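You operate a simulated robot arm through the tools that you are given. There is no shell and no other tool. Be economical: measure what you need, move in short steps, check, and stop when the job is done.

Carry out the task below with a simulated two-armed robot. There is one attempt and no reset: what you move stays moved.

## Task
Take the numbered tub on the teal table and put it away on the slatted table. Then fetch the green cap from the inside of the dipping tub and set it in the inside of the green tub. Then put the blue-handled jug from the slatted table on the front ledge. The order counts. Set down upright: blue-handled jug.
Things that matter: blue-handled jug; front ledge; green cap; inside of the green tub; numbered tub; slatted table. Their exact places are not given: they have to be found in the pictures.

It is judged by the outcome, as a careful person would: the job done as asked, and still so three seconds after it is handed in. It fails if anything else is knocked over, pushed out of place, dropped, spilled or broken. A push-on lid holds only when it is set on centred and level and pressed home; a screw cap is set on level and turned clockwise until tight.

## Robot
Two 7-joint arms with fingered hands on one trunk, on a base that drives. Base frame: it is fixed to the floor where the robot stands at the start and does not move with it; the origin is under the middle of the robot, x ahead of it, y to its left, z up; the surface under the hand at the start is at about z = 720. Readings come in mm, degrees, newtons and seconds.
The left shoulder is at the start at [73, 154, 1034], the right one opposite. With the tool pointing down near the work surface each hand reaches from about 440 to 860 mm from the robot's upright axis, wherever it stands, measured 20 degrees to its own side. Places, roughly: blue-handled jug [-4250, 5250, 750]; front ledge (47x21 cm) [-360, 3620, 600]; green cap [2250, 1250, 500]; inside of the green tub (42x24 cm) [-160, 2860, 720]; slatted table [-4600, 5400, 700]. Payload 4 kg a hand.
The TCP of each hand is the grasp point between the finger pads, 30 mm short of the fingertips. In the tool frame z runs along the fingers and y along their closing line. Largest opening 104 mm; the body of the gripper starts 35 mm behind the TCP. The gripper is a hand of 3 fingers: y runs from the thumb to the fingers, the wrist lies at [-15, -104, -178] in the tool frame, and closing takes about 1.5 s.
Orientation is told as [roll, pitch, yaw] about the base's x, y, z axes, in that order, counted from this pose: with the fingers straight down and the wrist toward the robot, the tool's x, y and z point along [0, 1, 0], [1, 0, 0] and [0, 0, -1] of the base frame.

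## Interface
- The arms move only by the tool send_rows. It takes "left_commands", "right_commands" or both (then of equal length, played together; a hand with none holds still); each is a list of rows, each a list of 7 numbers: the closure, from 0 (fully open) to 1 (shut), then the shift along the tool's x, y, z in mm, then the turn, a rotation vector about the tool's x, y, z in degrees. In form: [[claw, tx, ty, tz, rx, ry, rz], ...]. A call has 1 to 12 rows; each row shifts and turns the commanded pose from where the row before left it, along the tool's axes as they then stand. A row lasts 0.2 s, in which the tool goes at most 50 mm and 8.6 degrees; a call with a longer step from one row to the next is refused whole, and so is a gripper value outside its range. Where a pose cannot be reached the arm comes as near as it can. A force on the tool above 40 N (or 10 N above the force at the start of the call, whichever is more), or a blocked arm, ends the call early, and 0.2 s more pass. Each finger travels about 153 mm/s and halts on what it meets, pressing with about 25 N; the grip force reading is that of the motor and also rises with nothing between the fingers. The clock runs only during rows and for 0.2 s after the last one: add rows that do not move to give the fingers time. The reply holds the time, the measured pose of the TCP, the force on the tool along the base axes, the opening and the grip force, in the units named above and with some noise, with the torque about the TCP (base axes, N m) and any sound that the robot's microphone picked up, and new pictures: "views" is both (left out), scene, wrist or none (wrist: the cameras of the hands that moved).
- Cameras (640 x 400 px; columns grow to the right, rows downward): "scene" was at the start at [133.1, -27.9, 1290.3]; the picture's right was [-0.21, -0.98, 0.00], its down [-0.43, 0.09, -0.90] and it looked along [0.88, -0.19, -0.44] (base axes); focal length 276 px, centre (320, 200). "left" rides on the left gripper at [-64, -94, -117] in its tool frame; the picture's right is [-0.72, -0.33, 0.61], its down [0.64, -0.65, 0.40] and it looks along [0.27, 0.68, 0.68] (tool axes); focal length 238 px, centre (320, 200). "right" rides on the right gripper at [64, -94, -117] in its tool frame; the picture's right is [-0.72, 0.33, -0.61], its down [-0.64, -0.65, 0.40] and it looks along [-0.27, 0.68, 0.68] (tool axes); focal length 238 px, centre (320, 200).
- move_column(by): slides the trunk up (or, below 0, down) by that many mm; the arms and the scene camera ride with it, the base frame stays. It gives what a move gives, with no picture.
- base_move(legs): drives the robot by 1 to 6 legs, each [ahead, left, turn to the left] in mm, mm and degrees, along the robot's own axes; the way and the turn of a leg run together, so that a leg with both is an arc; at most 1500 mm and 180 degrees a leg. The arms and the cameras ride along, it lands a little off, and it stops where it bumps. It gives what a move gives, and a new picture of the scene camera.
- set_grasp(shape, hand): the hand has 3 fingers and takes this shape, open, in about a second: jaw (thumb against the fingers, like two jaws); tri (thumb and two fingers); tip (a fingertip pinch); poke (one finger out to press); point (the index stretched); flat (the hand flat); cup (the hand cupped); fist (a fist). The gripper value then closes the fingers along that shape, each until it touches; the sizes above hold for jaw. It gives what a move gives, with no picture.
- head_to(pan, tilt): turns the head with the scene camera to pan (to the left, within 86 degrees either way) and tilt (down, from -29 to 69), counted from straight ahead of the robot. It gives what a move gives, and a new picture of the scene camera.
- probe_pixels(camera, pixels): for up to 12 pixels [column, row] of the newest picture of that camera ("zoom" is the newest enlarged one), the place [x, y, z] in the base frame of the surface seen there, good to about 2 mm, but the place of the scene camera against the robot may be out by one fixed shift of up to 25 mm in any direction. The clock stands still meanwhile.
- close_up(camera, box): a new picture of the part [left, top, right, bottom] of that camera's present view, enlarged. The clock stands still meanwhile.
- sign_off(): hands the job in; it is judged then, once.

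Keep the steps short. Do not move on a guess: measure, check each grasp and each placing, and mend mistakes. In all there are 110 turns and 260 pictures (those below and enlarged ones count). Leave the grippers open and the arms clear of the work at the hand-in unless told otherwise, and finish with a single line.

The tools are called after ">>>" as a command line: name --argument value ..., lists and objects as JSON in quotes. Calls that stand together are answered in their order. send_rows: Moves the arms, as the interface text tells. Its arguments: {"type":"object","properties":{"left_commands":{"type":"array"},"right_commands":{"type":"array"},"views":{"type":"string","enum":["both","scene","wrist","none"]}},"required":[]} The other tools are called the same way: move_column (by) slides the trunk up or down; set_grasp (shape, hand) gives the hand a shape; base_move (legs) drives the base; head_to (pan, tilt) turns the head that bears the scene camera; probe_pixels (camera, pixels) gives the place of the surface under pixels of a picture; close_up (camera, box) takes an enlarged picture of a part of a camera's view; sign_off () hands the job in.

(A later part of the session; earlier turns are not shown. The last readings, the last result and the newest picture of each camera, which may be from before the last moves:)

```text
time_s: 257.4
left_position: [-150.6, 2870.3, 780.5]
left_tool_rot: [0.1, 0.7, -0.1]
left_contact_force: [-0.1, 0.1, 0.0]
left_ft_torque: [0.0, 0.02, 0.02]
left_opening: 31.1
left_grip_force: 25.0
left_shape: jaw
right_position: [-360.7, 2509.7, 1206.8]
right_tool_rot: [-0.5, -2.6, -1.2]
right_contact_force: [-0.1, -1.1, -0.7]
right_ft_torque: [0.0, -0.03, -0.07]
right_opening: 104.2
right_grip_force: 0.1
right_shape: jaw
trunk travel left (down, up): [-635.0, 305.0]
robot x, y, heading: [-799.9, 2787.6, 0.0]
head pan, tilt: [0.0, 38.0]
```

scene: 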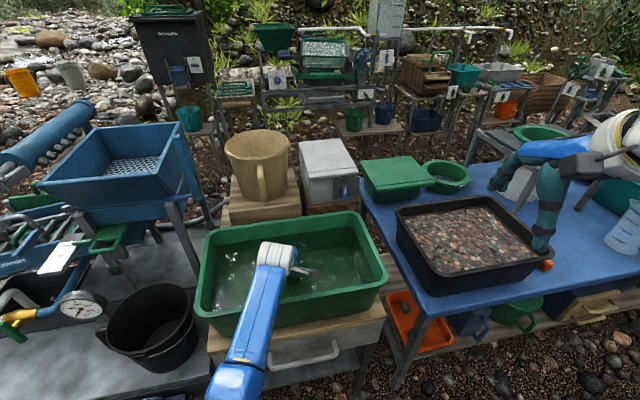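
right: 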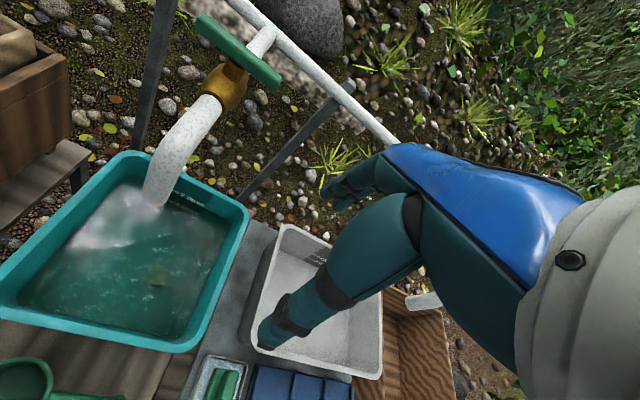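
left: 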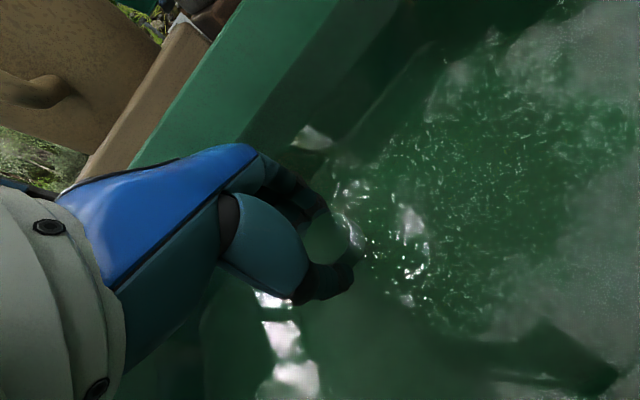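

Lower the last bit until touching, then open slowly.

>>> send_rows --left_commands '[[1, 0, 0, 8, 0, 0, 0], [1, 0, 0, 5, 0, 0, 0], [1, 0, 0, 4, 0, 0, 0], [1, 0, 0, 0, 0, 0, 0]]' --views "none"

>>> send_rows --left_commands '[[0.7, 0, 0, 0, 0, 0, 0], [0.5, 0, 0, 0, 0, 0, 0], [0.3, 0, 0, 0, 0, 0, 0], [0.2, 0, 0, 0, 0, 0, 0], [0.2, 0, 0, 0, 0, 0, 0], [0.2, 0, 0, -20, 0, 0, 0], [0.2, 0, 0, -30, 0, 0, 0], [0.2, 0, 0, -40, 0, 0, 0], [0.2, 0, 0, -40, 0, 0, 0], [0.2, 0, 0, -40, 0, 0, 0], [0.2, 0, 0, -40, 0, 0, 0], [0.2, 0, 0, 0, 0, 0, 0]]' --views "both"

```text
time_s: 258.4
left_position: [-149.1, 2869.7, 764.0]
left_tool_rot: [0.2, 0.6, -0.1]
left_contact_force: [0.2, 0.1, -0.1]
left_ft_torque: [0.02, 0.02, 0.01]
left_opening: 31.2
left_grip_force: 24.9
left_shape: jaw
right_position: [-360.6, 2509.0, 1207.6]
right_tool_rot: [-0.4, -2.6, -1.3]
right_contact_force: [0.0, 0.1, 0.3]
right_ft_torque: [0.03, 0.0, -0.03]
right_opening: 104.1
right_grip_force: 0.0
right_shape: jaw
trunk travel left (down, up): [-635.0, 305.0]
robot x, y, heading: [-795.2, 2789.8, 0.1]
head pan, tilt: [0.0, 38.0]
```

```text
time_s: 261.0
left_position: [-148.2, 2869.8, 976.3]
left_tool_rot: [0.2, 0.6, 0.0]
left_contact_force: [0.1, 0.4, -0.8]
left_ft_torque: [0.01, -0.02, -0.03]
left_opening: 82.8
left_grip_force: 0.0
left_shape: jaw
right_position: [-361.4, 2509.8, 1207.0]
right_tool_rot: [-0.4, -2.6, -1.4]
right_contact_force: [-0.2, 0.2, 0.4]
right_ft_torque: [0.04, -0.02, 0.03]
right_opening: 103.9
right_grip_force: 0.1
right_shape: jaw
trunk travel left (down, up): [-635.0, 305.0]
robot x, y, heading: [-797.4, 2791.3, 0.3]
head pan, tilt: [0.0, 38.0]
```

scene: 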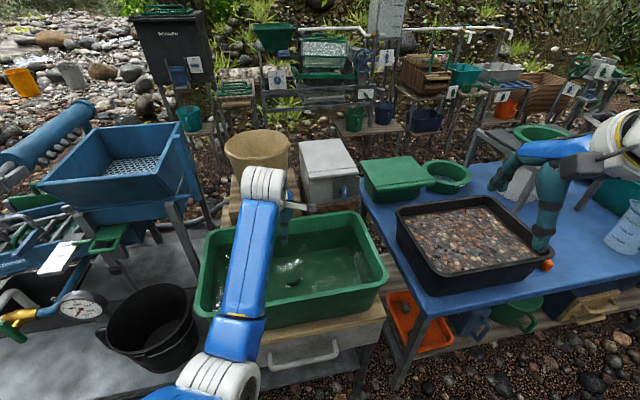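
left: 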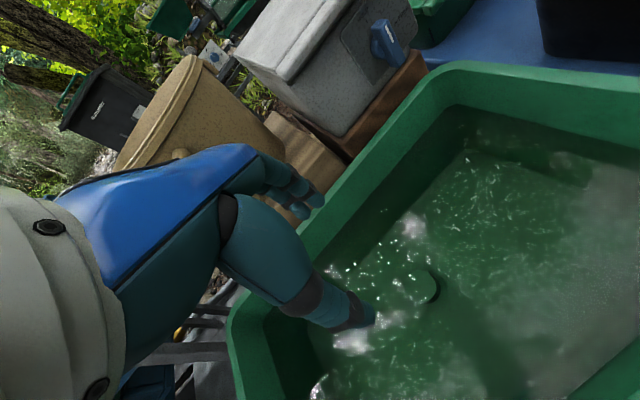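

The green cap lies on the tub floor at (292,283). Retract the left hand, back up, and look at the ledge.

>>> send_rows --left_commands '[[0, 0, 0, -40, 0, 0, 0], [0, 0, 0, -40, 0, 0, 0], [0, 0, 0, -40, 0, 0, 0], [0, 0, 0, 0, 0, 0, 0]]' --views "none"

>>> base_move --legs '[[-380, 0, 0], [0, 550, 0]]'

>>> head_to --pan 10 --tilt 42

>>> close_up --camera "scene" --box '[120, 120, 520, 370]'

```text
time_s: 262.0
left_position: [-145.4, 2870.0, 1096.1]
left_tool_rot: [0.2, 0.5, 0.0]
left_contact_force: [0.4, 0.7, 0.0]
left_ft_torque: [-0.01, -0.04, -0.02]
left_opening: 103.8
left_grip_force: 0.0
left_shape: jaw
right_position: [-360.6, 2509.7, 1208.3]
right_tool_rot: [-0.4, -2.6, -1.3]
right_contact_force: [-0.7, 0.0, -0.4]
right_ft_torque: [0.0, -0.04, 0.02]
right_opening: 103.9
right_grip_force: 0.0
right_shape: jaw
trunk travel left (down, up): [-635.0, 305.0]
robot x, y, heading: [-798.5, 2786.2, 0.4]
head pan, tilt: [0.0, 38.0]
```

```text
time_s: 267.1
left_position: [-518.9, 3406.6, 1097.0]
left_tool_rot: [0.5, 0.6, 0.0]
left_contact_force: [-0.1, -0.5, -0.1]
left_ft_torque: [0.0, 0.0, -0.03]
left_opening: 103.8
left_grip_force: 0.0
left_shape: jaw
right_position: [-733.7, 3045.9, 1207.7]
right_tool_rot: [-0.2, -2.7, -1.2]
right_contact_force: [0.4, 0.1, 0.3]
right_ft_torque: [-0.01, 0.01, 0.0]
right_opening: 104.0
right_grip_force: 0.1
right_shape: jaw
trunk travel left (down, up): [-635.0, 305.0]
robot x, y, heading: [-1168.0, 3326.0, 0.0]
head pan, tilt: [0.0, 38.0]
```

scene: 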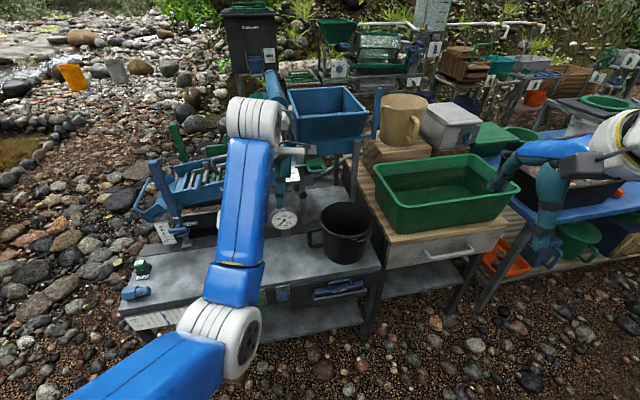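

```text
time_s: 267.8
left_position: [-519.2, 3408.5, 1097.5]
left_tool_rot: [0.2, 0.4, -0.1]
left_contact_force: [0.1, 0.2, 0.1]
left_ft_torque: [0.03, 0.0, 0.01]
left_opening: 103.8
left_grip_force: 0.0
left_shape: jaw
right_position: [-734.0, 3048.9, 1208.6]
right_tool_rot: [-0.3, -2.7, -1.3]
right_contact_force: [0.3, 0.9, 0.0]
right_ft_torque: [0.0, 0.01, 0.0]
right_opening: 104.1
right_grip_force: 0.1
right_shape: jaw
trunk travel left (down, up): [-635.0, 305.0]
robot x, y, heading: [-1169.7, 3324.9, -0.0]
head pan, tilt: [10.0, 42.0]
```

scene: 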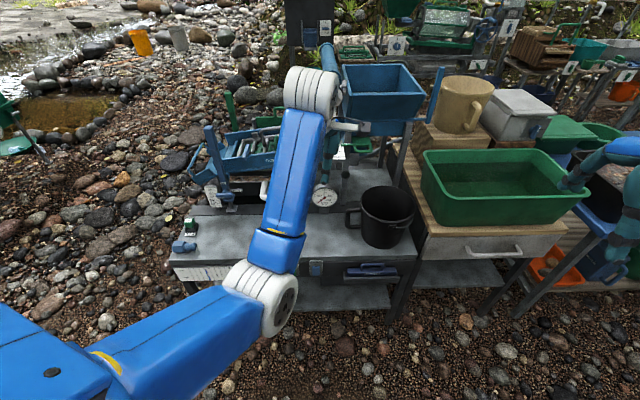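

```text
1.60 times, centred on (320, 245) of scene
```

zoom: 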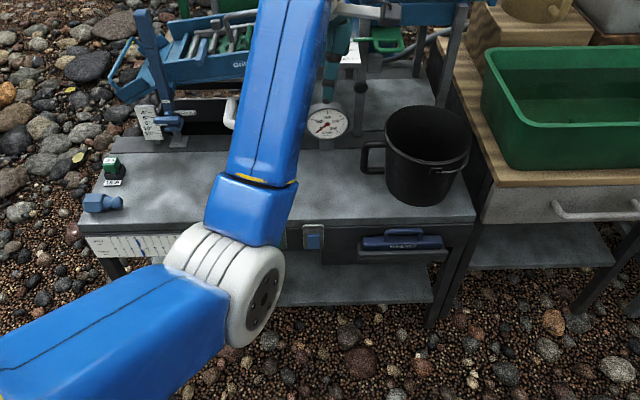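

The front ledge is the clear strip of the grey bench top between the green/blue buttons and the black bucket. Now fetch the jug: strafe north, turn, drive west.

>>> base_move --legs '[[-80, 1350, 0], [0, 0, 90], [0, 0, 90]]'

>>> base_move --legs '[[1200, -200, 0], [950, -150, 0]]'

>>> head_to --pan 0 --tilt 45

```text
time_s: 282.1
left_position: [-1910.3, 4577.1, 1096.9]
left_tool_rot: [0.3, 0.4, 179.4]
left_contact_force: [0.2, 0.4, -0.4]
left_ft_torque: [0.0, -0.02, 0.01]
left_opening: 104.0
left_grip_force: 0.1
left_shape: jaw
right_position: [-1689.1, 4934.0, 1209.0]
right_tool_rot: [-0.3, -2.8, 178.1]
right_contact_force: [0.0, 0.1, 0.4]
right_ft_torque: [0.05, 0.0, 0.01]
right_opening: 104.2
right_grip_force: 0.1
right_shape: jaw
trunk travel left (down, up): [-635.0, 305.0]
robot x, y, heading: [-1259.2, 4655.1, 179.7]
head pan, tilt: [10.0, 42.0]
```

scene: 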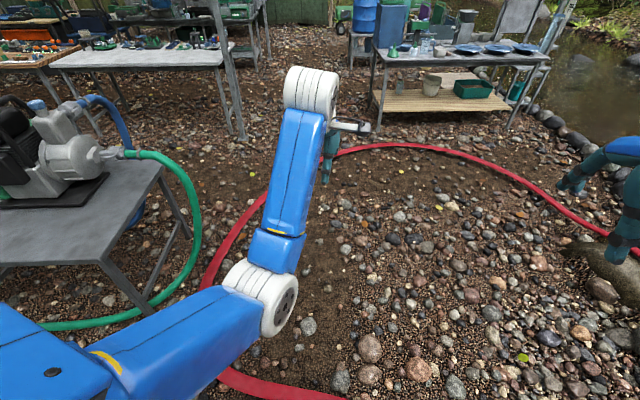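

```text
time_s: 293.0
left_position: [-4073.0, 4936.6, 1097.6]
left_tool_rot: [0.1, 0.3, 179.9]
left_contact_force: [-0.5, 0.3, 0.9]
left_ft_torque: [-0.04, -0.02, -0.04]
left_opening: 103.7
left_grip_force: 0.0
left_shape: jaw
right_position: [-3858.3, 5297.8, 1209.6]
right_tool_rot: [-0.5, -2.8, 178.7]
right_contact_force: [0.9, 0.4, -0.5]
right_ft_torque: [-0.01, 0.04, 0.01]
right_opening: 104.0
right_grip_force: 0.0
right_shape: jaw
trunk travel left (down, up): [-635.0, 305.0]
robot x, y, heading: [-3422.6, 5020.3, -180.0]
head pan, tilt: [10.0, 42.0]
```

scene: 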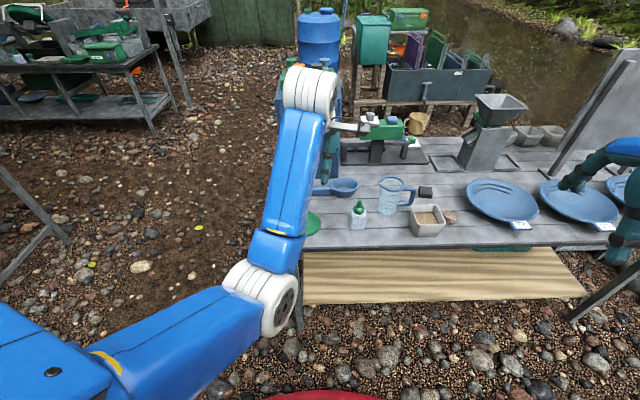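

```text
time_s: 293.7
left_position: [-4072.5, 4936.8, 1097.5]
left_tool_rot: [0.2, 0.4, 179.9]
left_contact_force: [0.4, 0.6, 0.3]
left_ft_torque: [0.02, -0.02, 0.01]
left_opening: 103.9
left_grip_force: 0.0
left_shape: jaw
right_position: [-3858.3, 5296.9, 1209.3]
right_tool_rot: [-0.5, -2.9, 178.6]
right_contact_force: [0.0, 0.0, 0.4]
right_ft_torque: [-0.01, -0.01, 0.01]
right_opening: 104.0
right_grip_force: 0.1
right_shape: jaw
trunk travel left (down, up): [-635.0, 305.0]
robot x, y, heading: [-3426.2, 5021.5, -179.9]
head pan, tilt: [0.0, 45.0]
```

scene: 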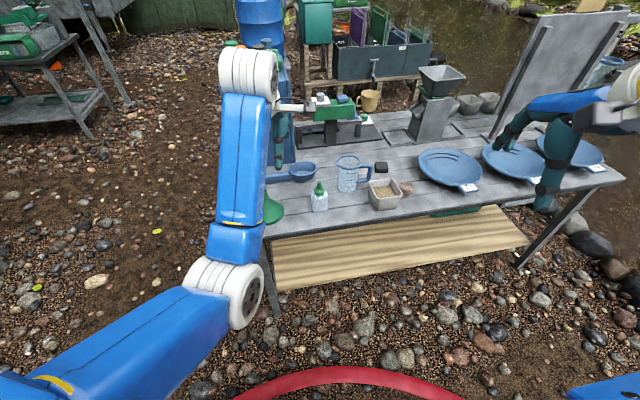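

Use the right hand for the jug. First pull the left hand back, then drive 235 ahead.

>>> send_rows --left_commands '[[0, 0, -30, 0, 0, 0, 0], [0, 5, -40, 0, 0, 0, 0], [0, 5, -40, 0, 0, 0, 0], [0, 0, -40, 0, 0, 0, 0], [0, 0, 0, 0, 0, 0, 0]]' --views "none"

>>> base_move --legs '[[235, 0, 0]]'

>>> send_rows --right_commands '[[0, 30, 20, 30, 0, 0, 0], [0, 30, 20, 35, 0, 0, 0], [0, 30, 20, 35, 0, 0, 0], [0, 30, 20, 35, 0, 0, 0], [0, 30, 30, 25, 0, 0, 0], [0, 0, 0, 0, 0, 0, 0]]' --views "both"

```text
time_s: 294.8
left_position: [-3968.4, 4853.2, 1096.2]
left_tool_rot: [6.1, -3.0, -175.3]
left_contact_force: [-0.3, -1.2, -0.1]
left_ft_torque: [0.02, -0.01, 0.0]
left_opening: 103.9
left_grip_force: 0.1
left_shape: jaw
left hand out of reach, approached as far as the arm can: row 3, 4
right_position: [-3855.2, 5293.4, 1212.0]
right_tool_rot: [-0.7, -3.0, 178.7]
right_contact_force: [0.0, -0.6, -0.7]
right_ft_torque: [0.04, 0.02, -0.01]
right_opening: 104.0
right_grip_force: 0.0
right_shape: jaw
trunk travel left (down, up): [-635.0, 305.0]
robot x, y, heading: [-3424.1, 5020.8, -179.8]
head pan, tilt: [0.0, 45.0]
stopped in row 5 (left hand): the arm was blocked; the commanded pose is now the measured one
```

```text
time_s: 296.5
left_position: [-4203.8, 4853.0, 1096.4]
left_tool_rot: [6.3, -3.0, -175.2]
left_contact_force: [-0.1, -0.1, -0.5]
left_ft_torque: [0.0, 0.0, -0.05]
left_opening: 103.8
left_grip_force: 0.1
left_shape: jaw
right_position: [-4093.4, 5294.2, 1212.6]
right_tool_rot: [-0.6, -3.2, 179.0]
right_contact_force: [0.5, 0.0, 0.1]
right_ft_torque: [0.0, -0.03, 0.01]
right_opening: 103.8
right_grip_force: 0.2
right_shape: jaw
trunk travel left (down, up): [-635.0, 305.0]
robot x, y, heading: [-3665.3, 5015.6, -179.7]
head pan, tilt: [0.0, 45.0]
```

scene: 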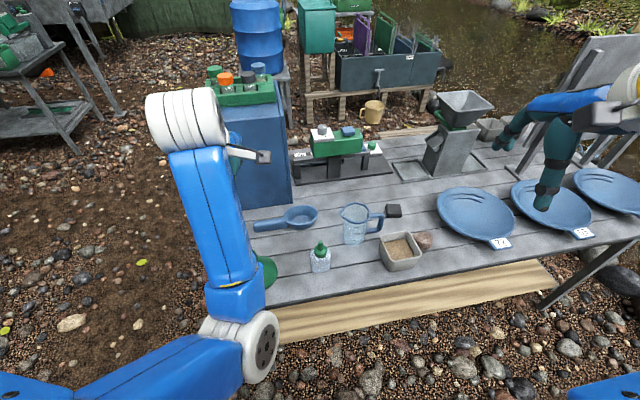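

```text
refused: row 2 steps farther than a row can; nothing moved
```

Resend with smaller steps, bringing the right hand above the jug.

>>> send_rows --right_commands '[[0, 20, 25, 28, -3.2, 0, 0], [0, 20, 27, 28, 0, 0, 0], [0, 20, 27, 28, 0, 0, 0], [0, 20, 27, 28, 0, 0, 0], [0, 20, 27, 28, 0, 0, 0], [0, 22, 27, 28, 0, 0, 0], [0, 22, 27, 28, 0, 0, 0], [0, 22, 25, 20, 0, 0, 0], [0, 0, 0, 0, 0, 0, 0], [0, 0, 0, 0, 0, 0, 0]]' --views "both"

```text
time_s: 298.7
left_position: [-4204.9, 4850.5, 1095.5]
left_tool_rot: [6.4, -2.9, -175.0]
left_contact_force: [-0.6, 0.7, 0.4]
left_ft_torque: [0.0, 0.02, 0.02]
left_opening: 103.9
left_grip_force: 0.0
left_shape: jaw
right_position: [-4330.3, 5131.4, 1013.2]
right_tool_rot: [-0.5, -6.2, 178.9]
right_contact_force: [1.0, -0.5, -0.1]
right_ft_torque: [0.0, 0.02, -0.04]
right_opening: 104.0
right_grip_force: 0.1
right_shape: jaw
trunk travel left (down, up): [-635.0, 305.0]
robot x, y, heading: [-3666.2, 5019.3, -179.4]
head pan, tilt: [0.0, 45.0]
```

scene: 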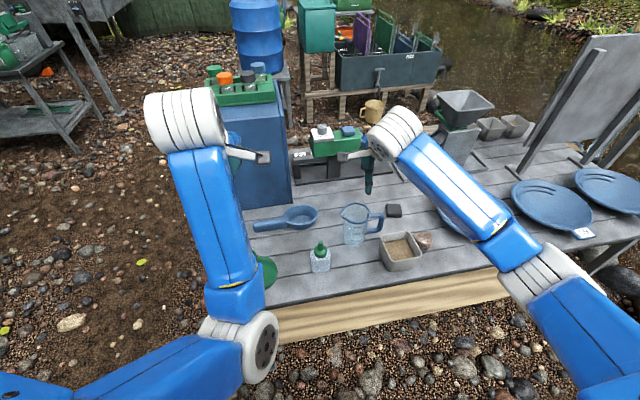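
right: 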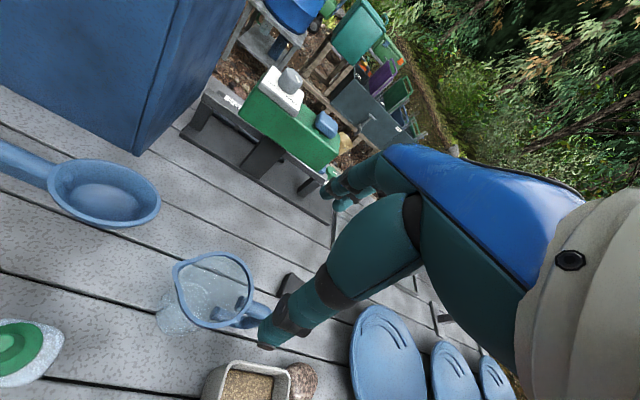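

Correct the tilt (+6.2 about tool x) and measure the jug.

>>> send_rows --right_commands '[[0, 0, 0, 0, 6.2, 0, 0], [0, 0, 0, 0, 0, 0, 0]]' --views "wrist"

>>> close_up --camera "right" --box '[130, 200, 370, 380]'

```text
time_s: 299.3
left_position: [-4205.0, 4850.2, 1095.3]
left_tool_rot: [6.4, -2.9, -175.1]
left_contact_force: [0.4, -0.3, 0.2]
left_ft_torque: [-0.04, 0.03, -0.02]
left_opening: 103.9
left_grip_force: 0.2
left_shape: jaw
right_position: [-4329.8, 5131.4, 1015.6]
right_tool_rot: [-0.6, 0.0, 178.9]
right_contact_force: [-0.7, -1.0, 0.2]
right_ft_torque: [0.01, 0.01, -0.03]
right_opening: 104.1
right_grip_force: 0.0
right_shape: jaw
trunk travel left (down, up): [-635.0, 305.0]
robot x, y, heading: [-3666.1, 5020.2, -179.5]
head pan, tilt: [0.0, 45.0]
```

right: 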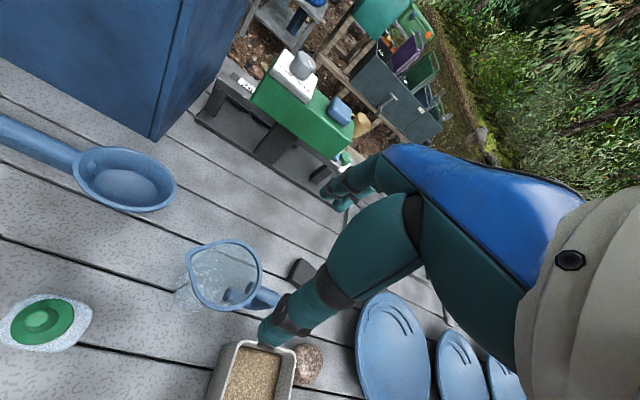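

```text
2.22 times, centred on (250, 290) of right
```

zoom: 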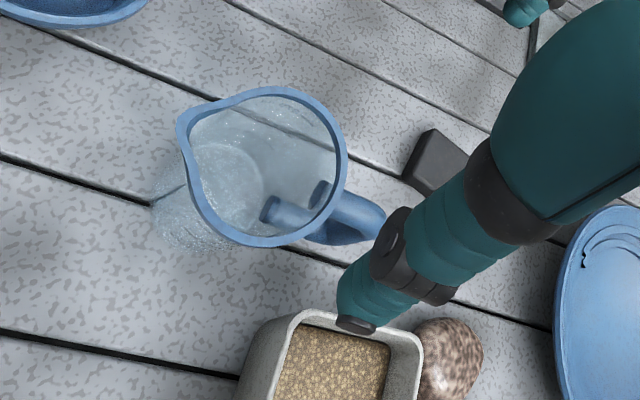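

Probe the jug rim points in this enlarged picture.

>>> probe_pixels --camera "zoom" --pixels '[[181, 124], [230, 97], [275, 90], [318, 113], [343, 155], [325, 210], [290, 237], [255, 243], [215, 222], [193, 180], [360, 220], [385, 215]]'

```text
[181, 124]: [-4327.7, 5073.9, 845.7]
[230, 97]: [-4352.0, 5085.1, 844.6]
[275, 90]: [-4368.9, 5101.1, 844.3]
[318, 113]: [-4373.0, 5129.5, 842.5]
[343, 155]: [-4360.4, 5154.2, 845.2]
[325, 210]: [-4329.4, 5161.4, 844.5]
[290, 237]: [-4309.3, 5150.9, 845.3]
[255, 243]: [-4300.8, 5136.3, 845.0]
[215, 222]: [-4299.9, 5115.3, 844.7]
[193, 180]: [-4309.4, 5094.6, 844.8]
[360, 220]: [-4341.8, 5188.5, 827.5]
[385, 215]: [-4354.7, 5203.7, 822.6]
```

Rim centre (−4337, 5122), diameter 78, top 845. Rotate yaw to 187, centre, descend to z≈880.

>>> send_rows --right_commands '[[0, 9, 7, 0, 0, 0, 0], [0, 0, 0, 0, 0, 0, -8.5], [0, 0, 0, 40, 0, 0, 0], [0, 0, 0, 40, 0, 0, 0], [0, 0, 0, 40, 0, 0, 0], [0, 0, 0, 12, 0, 0, 0], [0, 0, 0, 0, 0, 0, 0], [0, 0, 0, 0, 0, 0, 0]]' --views "both"

```text
time_s: 301.1
left_position: [-4205.5, 4850.2, 1095.6]
left_tool_rot: [6.3, -2.9, -175.0]
left_contact_force: [0.4, -0.2, -0.5]
left_ft_torque: [0.01, -0.01, 0.01]
left_opening: 103.7
left_grip_force: 0.0
left_shape: jaw
right_position: [-4336.7, 5125.7, 884.2]
right_tool_rot: [-0.6, 0.0, -172.5]
right_contact_force: [0.4, -0.3, 1.0]
right_ft_torque: [-0.02, 0.03, -0.02]
right_opening: 103.9
right_grip_force: 0.1
right_shape: jaw
trunk travel left (down, up): [-635.0, 305.0]
robot x, y, heading: [-3666.6, 5019.5, -179.7]
head pan, tilt: [0.0, 45.0]
```

scene: 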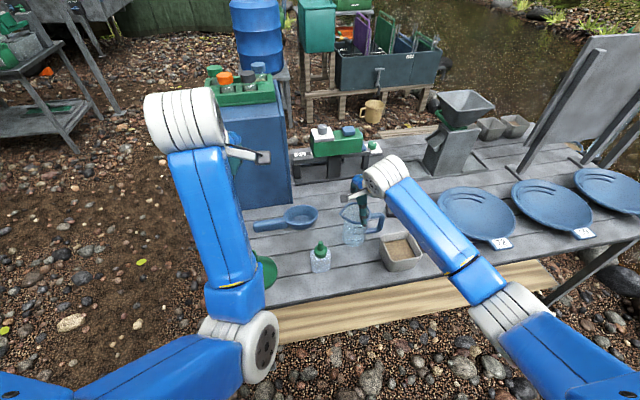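
right: 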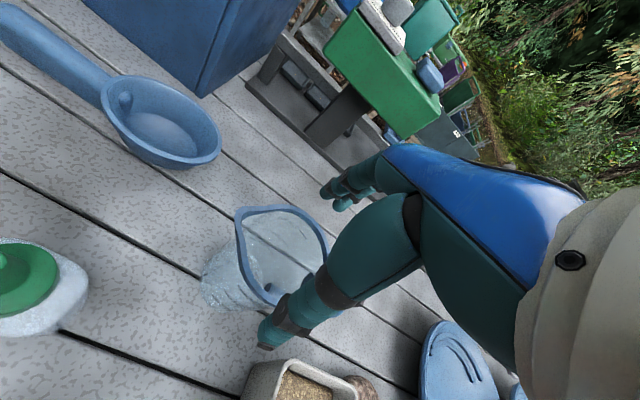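

Aligned. Descend 62 mm onto the jug.

>>> send_rows --right_commands '[[0, 3, 0, 15, 0, 0, 0], [0, 0, 0, 15, 0, 0, 0], [0, 0, 0, 12, 0, 0, 0], [0, 0, 0, 10, 0, 0, 0], [0, 0, 0, 8, 0, 0, 0], [0, 0, 0, 0, 0, 0, 0]]' --views "wrist"

>>> close_up --camera "scene" --box '[300, 150, 460, 280]'

```text
time_s: 302.5
left_position: [-4204.8, 4849.8, 1095.1]
left_tool_rot: [6.3, -2.9, -175.0]
left_contact_force: [0.2, 0.1, -0.3]
left_ft_torque: [0.0, 0.0, 0.02]
left_opening: 103.8
left_grip_force: 0.1
left_shape: jaw
right_position: [-4336.2, 5123.7, 825.8]
right_tool_rot: [-0.7, 0.1, -172.6]
right_contact_force: [-0.6, -0.2, 0.9]
right_ft_torque: [-0.01, 0.05, 0.02]
right_opening: 103.9
right_grip_force: 0.0
right_shape: jaw
trunk travel left (down, up): [-635.0, 305.0]
robot x, y, heading: [-3662.6, 5021.1, -179.7]
head pan, tilt: [0.0, 45.0]
```

right: 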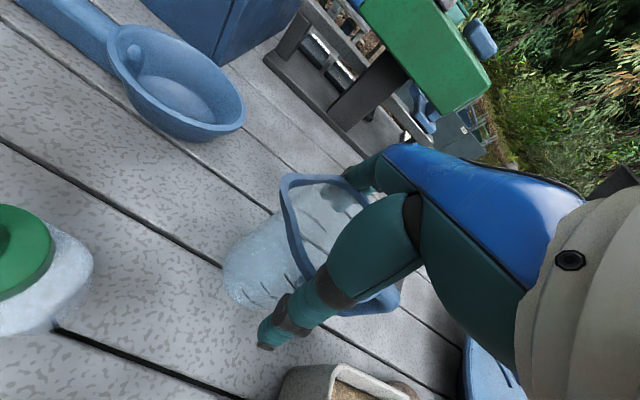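

```text
3.08 times, centred on (380, 215) of scene
```

zoom: 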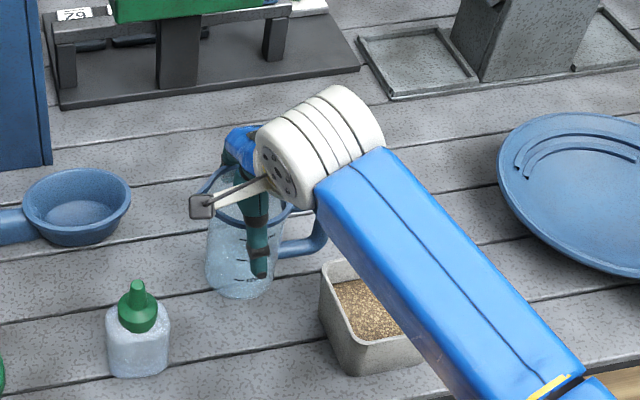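

Thumb in front, fingers behind the jug. Go 5 mm lower and close.

>>> send_rows --right_commands '[[0, 0, 0, 5, 0, 0, 0], [0.2, 0, 0, 0, 0, 0, 0], [0.4, 0, 0, 0, 0, 0, 0], [0.7, 0, 0, 0, 0, 0, 0], [1, 0, 0, 0, 0, 0, 0], [1, 0, 0, 0, 0, 0, 0], [1, 0, 0, 0, 0, 0, 0], [1, 0, 0, 0, 0, 0, 0], [1, 0, 0, 0, 0, 0, 0]]' --views "wrist"

```text
time_s: 304.5
left_position: [-4203.9, 4850.2, 1096.0]
left_tool_rot: [6.4, -3.0, -175.0]
left_contact_force: [0.1, 0.0, -1.0]
left_ft_torque: [0.01, 0.02, 0.0]
left_opening: 103.9
left_grip_force: 0.0
left_shape: jaw
right_position: [-4334.8, 5121.9, 819.3]
right_tool_rot: [-0.5, 0.0, -172.7]
right_contact_force: [-2.8, -0.4, 8.0]
right_ft_torque: [-0.03, 0.58, -0.01]
right_opening: 69.8
right_grip_force: 25.1
right_shape: jaw
trunk travel left (down, up): [-635.0, 305.0]
robot x, y, heading: [-3665.4, 5017.4, -179.7]
head pan, tilt: [0.0, 45.0]
```

right: 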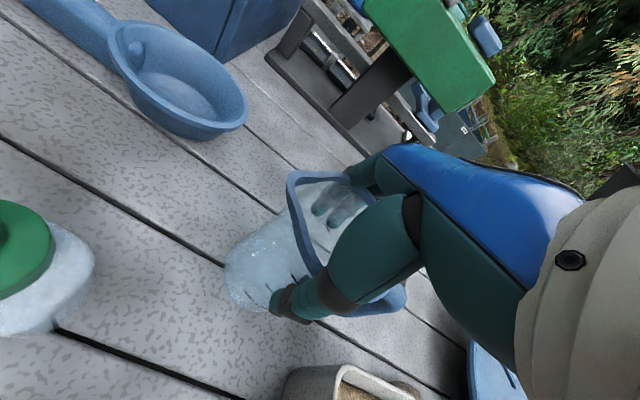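

Gripped at 70 mm, 25 N. Lift gently 40 mm and check.

>>> send_rows --right_commands '[[1, 0, 0, -5, 0, 0, 0], [1, 0, 0, -8, 0, 0, 0], [1, 0, 0, -12, 0, 0, 0], [1, 0, 0, -15, 0, 0, 0], [1, 0, 0, 0, 0, 0, 0]]' --views "both"

>>> close_up --camera "scene" --box '[300, 150, 460, 280]'

```text
time_s: 305.7
left_position: [-4205.1, 4850.0, 1095.2]
left_tool_rot: [6.3, -3.0, -175.0]
left_contact_force: [0.6, 0.6, 0.1]
left_ft_torque: [0.04, -0.02, 0.02]
left_opening: 103.9
left_grip_force: 0.1
left_shape: jaw
right_position: [-4336.0, 5122.3, 861.0]
right_tool_rot: [-0.5, 0.1, -172.6]
right_contact_force: [-0.4, -0.6, -0.5]
right_ft_torque: [-0.02, 0.02, -0.03]
right_opening: 69.5
right_grip_force: 25.6
right_shape: jaw
trunk travel left (down, up): [-635.0, 305.0]
robot x, y, heading: [-3666.8, 5022.4, -179.7]
head pan, tilt: [0.0, 45.0]
```

scene: 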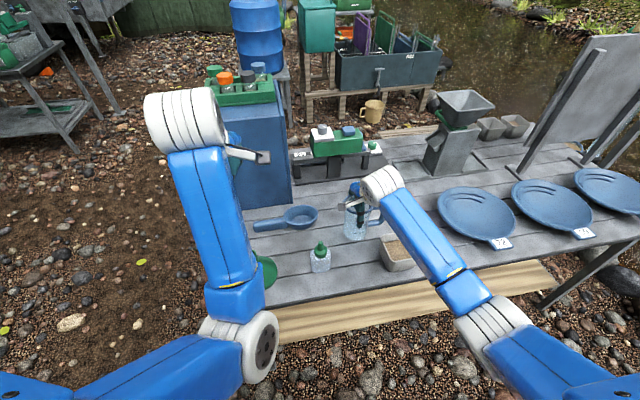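
right: 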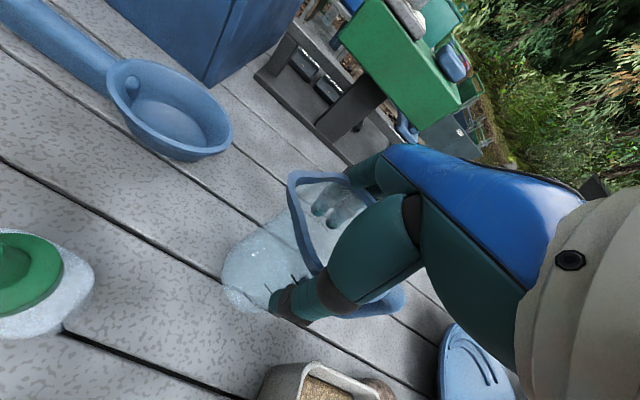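

```text
3.08 times, centred on (380, 215) of scene
```

zoom: 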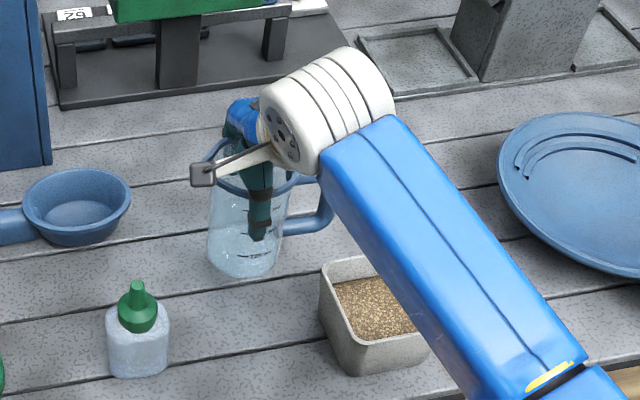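

Jug lifted cleanly. Raise 160 mm and retract.

>>> send_rows --right_commands '[[1, 0, 0, -30, 0, 0, 0], [1, 0, 0, -40, 0, 0, 0], [1, 0, 0, -40, 0, 0, 0], [1, 0, 0, -40, 0, 0, 0], [1, -10, -30, 0, 0, 0, 0], [1, -10, -40, 0, 0, 0, 0], [1, -10, -40, 0, 0, 0, 0], [1, -10, -40, 0, 0, 0, 0], [1, -5, -20, 0, 0, 0, 0], [1, 0, 0, 0, 0, 0, 0]]' --views "wrist"

>>> base_move --legs '[[-400, 0, 0]]'

```text
time_s: 307.9
left_position: [-4204.5, 4850.1, 1094.7]
left_tool_rot: [6.4, -3.0, -175.0]
left_contact_force: [-0.2, -0.1, -0.2]
left_ft_torque: [-0.04, 0.0, 0.02]
left_opening: 103.9
left_grip_force: 0.0
left_shape: jaw
right_position: [-4172.6, 5188.3, 1007.9]
right_tool_rot: [-0.5, 0.0, -172.6]
right_contact_force: [0.9, 0.7, -1.0]
right_ft_torque: [0.02, 0.02, 0.0]
right_opening: 69.2
right_grip_force: 24.7
right_shape: jaw
trunk travel left (down, up): [-635.0, 305.0]
robot x, y, heading: [-3666.1, 5018.5, -179.5]
head pan, tilt: [0.0, 45.0]
```

right: 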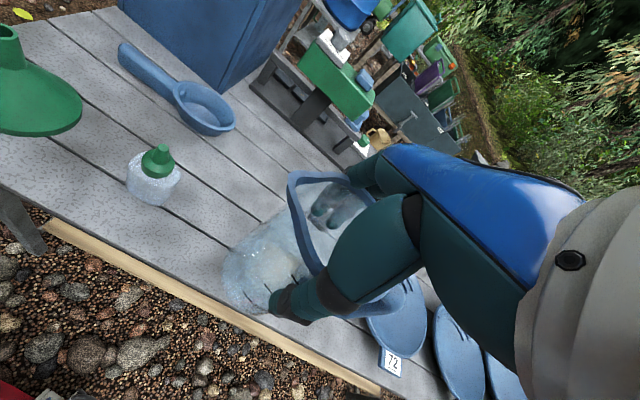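

```text
time_s: 310.4
left_position: [-3804.9, 4852.8, 1095.5]
left_tool_rot: [6.3, -3.0, -175.0]
left_contact_force: [-0.1, -0.2, 0.7]
left_ft_torque: [0.02, -0.02, -0.01]
left_opening: 103.9
left_grip_force: 0.0
left_shape: jaw
right_position: [-3773.6, 5191.3, 1008.8]
right_tool_rot: [-0.6, 0.0, -172.5]
right_contact_force: [-0.1, 0.8, -1.1]
right_ft_torque: [-0.05, 0.03, 0.01]
right_opening: 69.0
right_grip_force: 24.7
right_shape: jaw
trunk travel left (down, up): [-635.0, 305.0]
robot x, y, heading: [-3263.5, 5023.0, -179.5]
head pan, tilt: [0.0, 45.0]
```

scene: 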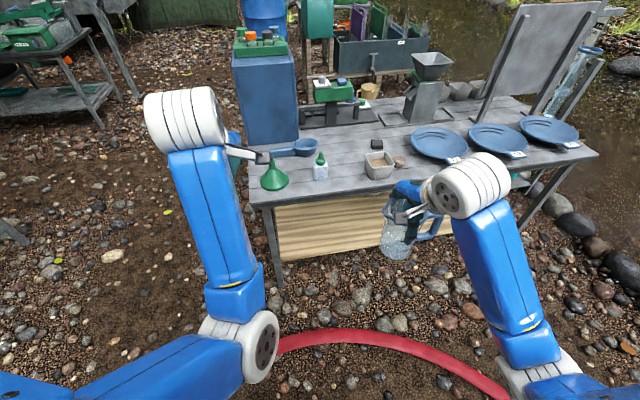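

Reverse to the lane, turn around to face the bench.

>>> base_move --legs '[[-1000, 190, 0], [-1000, 190, 0], [0, 0, 90], [0, 0, 89.5]]'

>>> base_move --legs '[[0, -850, 0]]'

>>> head_to --pan 0 --tilt 42

```text
time_s: 328.1
left_position: [-735.5, 4769.1, 1097.5]
left_tool_rot: [6.4, -3.1, 2.9]
left_contact_force: [-0.2, -0.6, 0.2]
left_ft_torque: [-0.02, -0.02, -0.01]
left_opening: 103.9
left_grip_force: 0.0
left_shape: jaw
right_position: [-777.7, 4433.5, 1009.5]
right_tool_rot: [-0.7, 0.1, 5.4]
right_contact_force: [0.4, -0.9, -1.0]
right_ft_torque: [0.0, -0.03, -0.01]
right_opening: 68.3
right_grip_force: 24.9
right_shape: jaw
trunk travel left (down, up): [-635.0, 305.0]
robot x, y, heading: [-1280.4, 4619.3, -1.7]
head pan, tilt: [0.0, 45.0]
```

scene: 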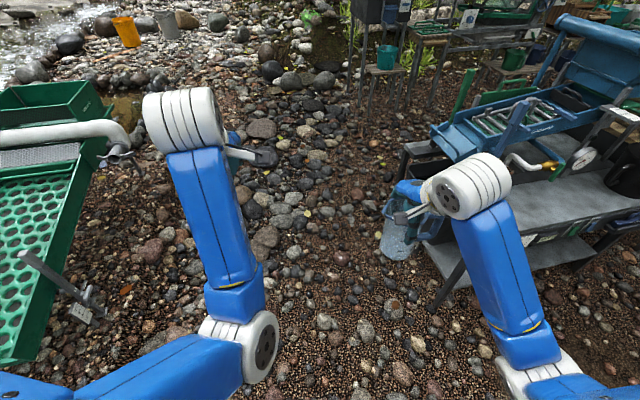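

```text
time_s: 332.7
left_position: [-763.3, 3903.0, 1098.1]
left_tool_rot: [6.2, -3.1, 3.0]
left_contact_force: [-0.4, -0.2, 0.1]
left_ft_torque: [0.01, 0.03, -0.01]
left_opening: 104.0
left_grip_force: 0.0
left_shape: jaw
right_position: [-808.3, 3565.4, 1010.4]
right_tool_rot: [-0.7, -0.1, 5.2]
right_contact_force: [1.0, 0.0, -0.7]
right_ft_torque: [0.02, -0.02, -0.01]
right_opening: 68.4
right_grip_force: 24.9
right_shape: jaw
trunk travel left (down, up): [-635.0, 305.0]
robot x, y, heading: [-1303.5, 3752.2, -1.9]
head pan, tilt: [0.0, 45.0]
```

scene: 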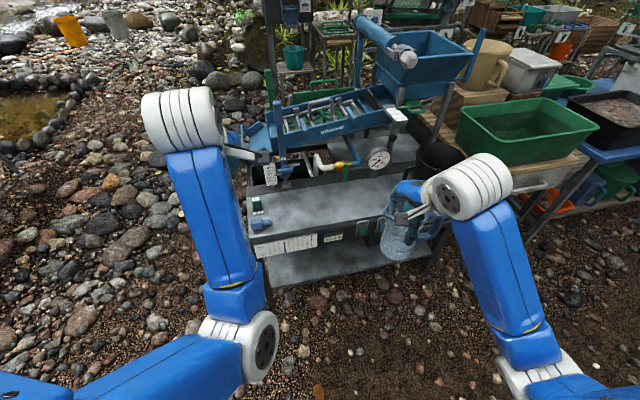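

```text
time_s: 333.3
left_position: [-764.6, 3899.8, 1099.6]
left_tool_rot: [6.3, -3.3, 2.9]
left_contact_force: [0.6, -0.1, -0.3]
left_ft_torque: [-0.02, -0.03, -0.02]
left_opening: 104.1
left_grip_force: 0.1
left_shape: jaw
right_position: [-808.6, 3562.8, 1009.2]
right_tool_rot: [-0.7, -0.1, 5.2]
right_contact_force: [0.4, 0.5, -0.2]
right_ft_torque: [0.03, -0.01, -0.02]
right_opening: 68.6
right_grip_force: 25.1
right_shape: jaw
trunk travel left (down, up): [-635.0, 305.0]
robot x, y, heading: [-1306.8, 3751.3, -2.0]
head pan, tilt: [0.0, 42.0]
```

scene: 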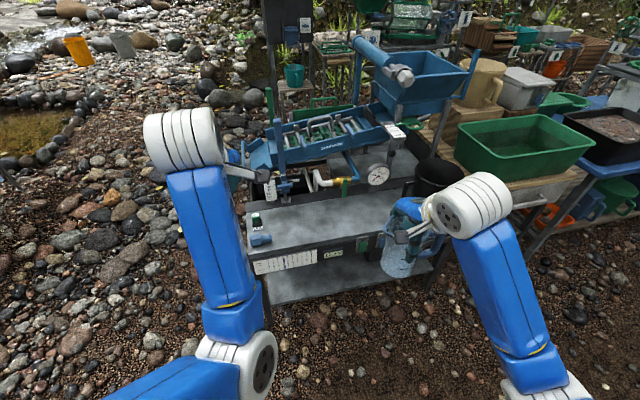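

The ledge is the grey strip around (325,220). Probe its extents.

>>> probe_pixels --camera "scene" --pixels '[[300, 235], [320, 215], [340, 200], [380, 200], [270, 220], [290, 245], [360, 232], [310, 195], [350, 190], [285, 207], [260, 238], [375, 225]]'

>>> close_up --camera "scene" --box '[230, 150, 470, 300]'

```text
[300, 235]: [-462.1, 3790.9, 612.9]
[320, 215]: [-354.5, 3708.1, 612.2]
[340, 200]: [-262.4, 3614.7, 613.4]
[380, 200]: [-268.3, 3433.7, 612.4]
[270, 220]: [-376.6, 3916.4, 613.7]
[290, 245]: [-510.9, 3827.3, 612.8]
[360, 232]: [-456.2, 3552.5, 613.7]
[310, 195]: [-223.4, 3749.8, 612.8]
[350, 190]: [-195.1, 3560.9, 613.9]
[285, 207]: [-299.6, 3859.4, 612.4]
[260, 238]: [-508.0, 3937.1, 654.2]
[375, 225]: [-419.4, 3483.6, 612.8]
```

```text
2.67 times, centred on (350, 225) of scene
```

zoom: 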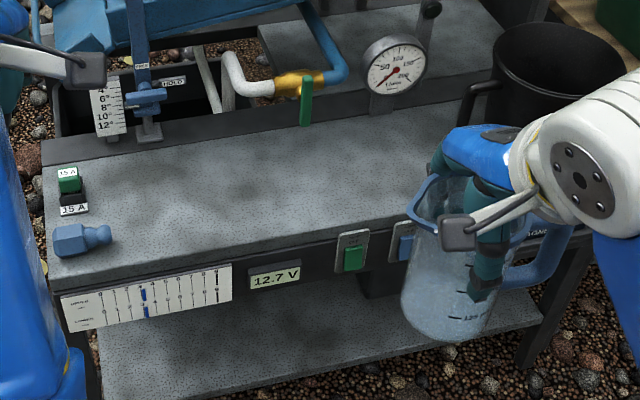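

Drive 245 forward with the jug staying over the lane edge, then view from the right wrist camera.

>>> base_move --legs '[[245, -20, 2]]'

>>> send_rows --right_commands '[[1, 0, 0, 0, 0, 0, 5.2], [1, 25, 30, 0, 0, 0, 0], [1, 25, 30, 0, 0, 0, 0], [1, 25, 30, 0, 0, 0, 0], [1, 15, 20, 0, 0, 0, 0], [1, 0, 0, 0, 0, 0, 0]]' --views "both"

```text
time_s: 335.1
left_position: [-524.2, 3897.3, 1099.8]
left_tool_rot: [6.4, -3.4, 5.1]
left_contact_force: [-0.5, 0.4, 0.1]
left_ft_torque: [-0.01, 0.0, -0.01]
left_opening: 104.1
left_grip_force: 0.0
left_shape: jaw
right_position: [-556.8, 3559.1, 1010.6]
right_tool_rot: [-0.8, -0.2, 7.5]
right_contact_force: [0.2, -0.3, -0.2]
right_ft_torque: [0.0, -0.03, -0.01]
right_opening: 68.1
right_grip_force: 25.5
right_shape: jaw
trunk travel left (down, up): [-635.0, 305.0]
robot x, y, heading: [-1059.2, 3726.7, 0.1]
head pan, tilt: [0.0, 42.0]
```

scene: 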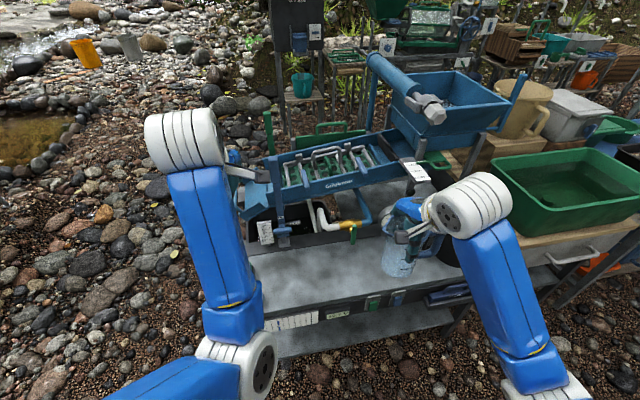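

```text
time_s: 336.6
left_position: [-524.1, 3897.7, 1099.3]
left_tool_rot: [6.4, -3.3, 5.1]
left_contact_force: [-0.2, -0.2, 0.1]
left_ft_torque: [0.02, 0.01, -0.02]
left_opening: 103.8
left_grip_force: 0.0
left_shape: jaw
right_position: [-448.1, 3654.8, 1010.2]
right_tool_rot: [-0.6, -0.3, 2.2]
right_contact_force: [-0.2, 0.1, -0.8]
right_ft_torque: [0.03, 0.0, 0.01]
right_opening: 68.0
right_grip_force: 25.2
right_shape: jaw
trunk travel left (down, up): [-635.0, 305.0]
robot x, y, heading: [-1059.3, 3727.1, 0.4]
head pan, tilt: [0.0, 42.0]
```

scene: 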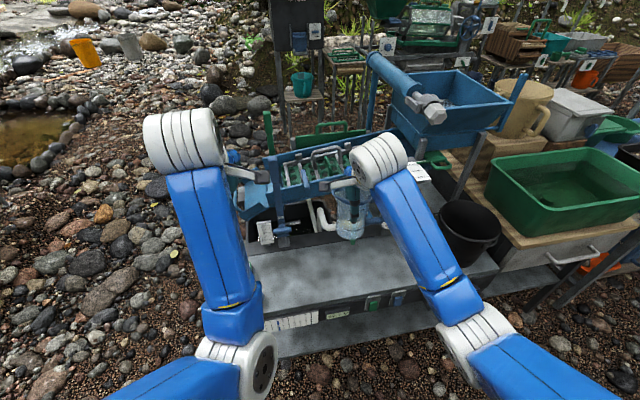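
right: 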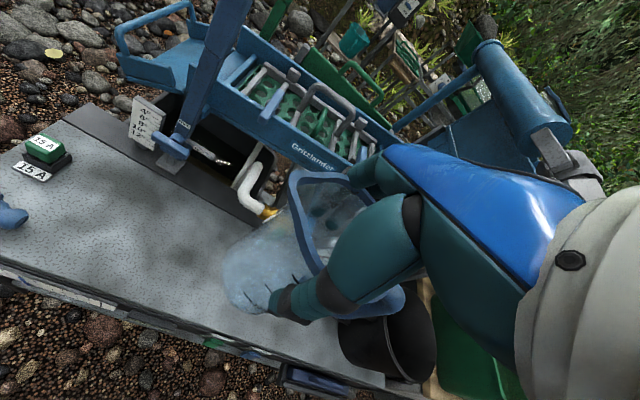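

Measure the ledge with the right wrist camera.

>>> probe_pixels --camera "right" --pixels '[[180, 250], [200, 320], [185, 335], [290, 350], [150, 200], [200, 208], [235, 330], [130, 150], [265, 232], [355, 350], [340, 365], [245, 185]]'

```text
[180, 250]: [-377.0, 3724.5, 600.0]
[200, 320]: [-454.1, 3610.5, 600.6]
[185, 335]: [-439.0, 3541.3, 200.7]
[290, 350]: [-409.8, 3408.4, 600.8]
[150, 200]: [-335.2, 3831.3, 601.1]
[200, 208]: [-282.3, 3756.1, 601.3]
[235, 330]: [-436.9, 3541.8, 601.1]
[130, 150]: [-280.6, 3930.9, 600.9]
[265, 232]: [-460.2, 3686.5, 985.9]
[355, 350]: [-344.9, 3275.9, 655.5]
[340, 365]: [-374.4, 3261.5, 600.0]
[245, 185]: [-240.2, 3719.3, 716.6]
```

Ledge top z≈600.6, mid-line x≈−360 at y 3630. Move to (−370, 3630) and descend most of the way.

>>> send_rows --right_commands '[[1, -12, 38, 0, 0, 0, 0], [1, -12, 38, 0, 0, 0, 0], [1, 0, 0, 40, 0, 0, 0], [1, 0, 0, 40, 0, 0, 0], [1, 0, 0, 40, 0, 0, 0], [1, 0, 0, 40, 0, 0, 0], [1, 0, 0, 40, 0, 0, 0], [1, 0, 0, 40, 0, 0, 0], [1, 0, 0, 0, 0, 0, 0], [1, 0, 0, 0, 0, 0, 0]]' --views "both"

```text
time_s: 338.8
left_position: [-524.5, 3897.1, 1098.6]
left_tool_rot: [6.4, -3.3, 5.1]
left_contact_force: [0.3, 0.4, 0.1]
left_ft_torque: [0.05, -0.02, 0.0]
left_opening: 103.9
left_grip_force: 0.1
left_shape: jaw
right_position: [-369.9, 3627.3, 771.5]
right_tool_rot: [-0.6, -0.3, 2.2]
right_contact_force: [-0.5, 0.3, -0.7]
right_ft_torque: [0.03, 0.0, 0.03]
right_opening: 68.0
right_grip_force: 24.7
right_shape: jaw
trunk travel left (down, up): [-635.0, 305.0]
robot x, y, heading: [-1061.4, 3724.4, 0.5]
head pan, tilt: [0.0, 42.0]
```

scene: 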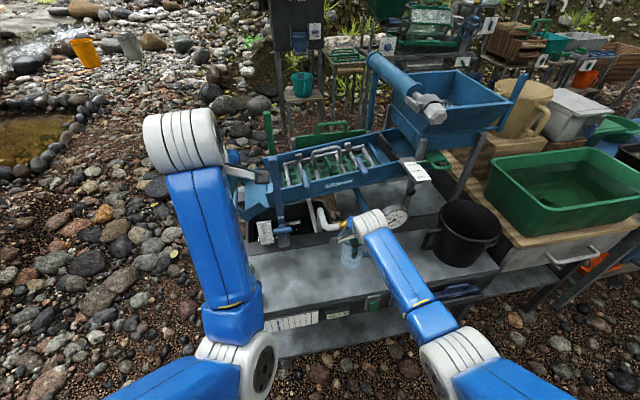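
right: 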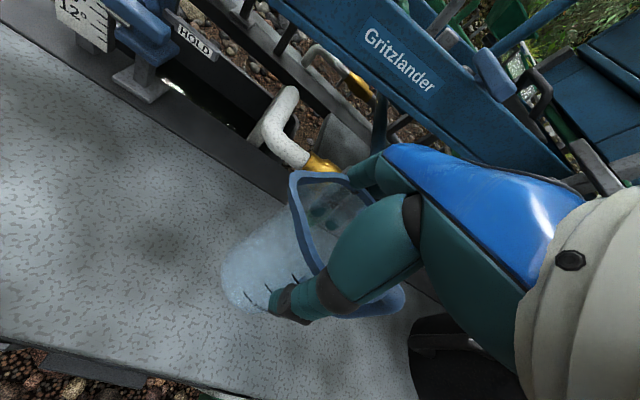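

Check distance of the brass valve/pipes to the far fingers, and the ledge boundaries.

>>> probe_pixels --camera "right" --pixels '[[318, 165], [290, 150], [340, 85], [285, 195], [240, 165], [260, 205], [240, 340], [330, 370]]'

>>> close_up --camera "scene" --box '[290, 180, 450, 300]'

```text
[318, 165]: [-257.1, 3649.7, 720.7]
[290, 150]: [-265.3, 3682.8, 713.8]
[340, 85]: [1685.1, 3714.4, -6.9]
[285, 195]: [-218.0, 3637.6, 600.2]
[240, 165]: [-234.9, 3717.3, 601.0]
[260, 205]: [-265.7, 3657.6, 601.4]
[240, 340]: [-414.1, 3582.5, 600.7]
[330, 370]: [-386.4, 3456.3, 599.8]
```

```text
3.33 times, centred on (370, 240) of scene
```

zoom: 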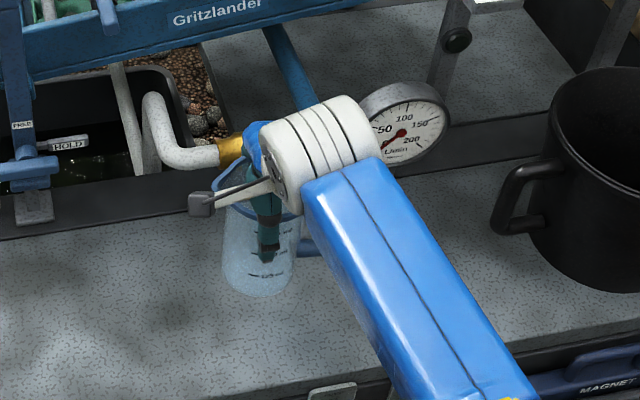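

Shift 22 mm toward the front for clearance, then lower to just above the ledge.

>>> send_rows --right_commands '[[1, 0, -22, 0, 0, 0, 0], [1, 0, 0, 25, 0, 0, 0], [1, 0, 0, 20, 0, 0, 0], [1, 0, 0, 15, 0, 0, 0], [1, 0, 0, 0, 0, 0, 0]]' --views "both"

>>> close_up --camera "scene" --box '[290, 180, 450, 300]'

```text
time_s: 339.9
left_position: [-523.6, 3896.9, 1097.5]
left_tool_rot: [6.3, -3.3, 5.1]
left_contact_force: [0.3, 0.0, 0.6]
left_ft_torque: [-0.03, -0.01, -0.01]
left_opening: 103.7
left_grip_force: 0.1
left_shape: jaw
right_position: [-392.3, 3627.8, 710.1]
right_tool_rot: [-0.6, -0.2, 2.2]
right_contact_force: [-0.7, -0.1, -0.2]
right_ft_torque: [0.0, -0.01, -0.03]
right_opening: 68.0
right_grip_force: 25.3
right_shape: jaw
trunk travel left (down, up): [-635.0, 305.0]
robot x, y, heading: [-1060.9, 3728.2, 0.0]
head pan, tilt: [0.0, 42.0]
```

scene: 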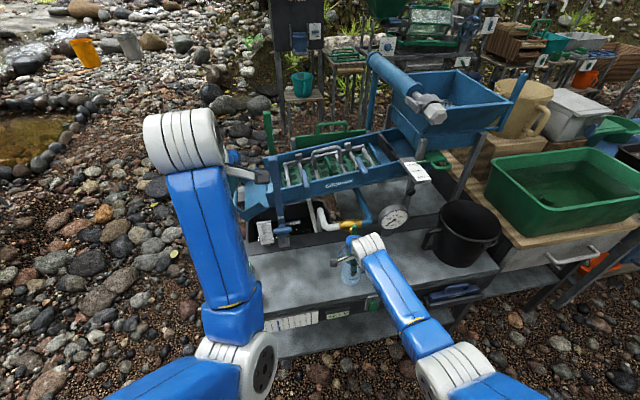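
right: 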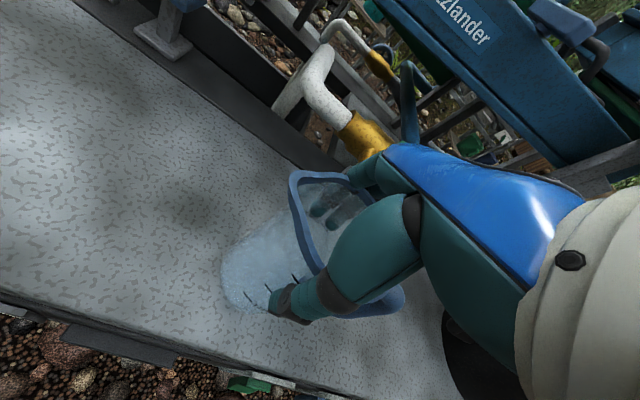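

```text
3.33 times, centred on (370, 240) of scene
```

zoom: 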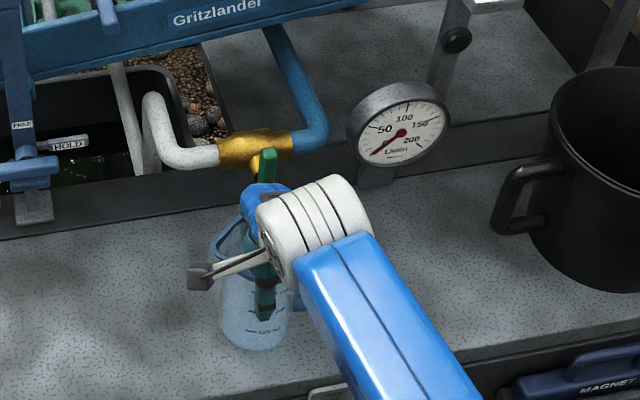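

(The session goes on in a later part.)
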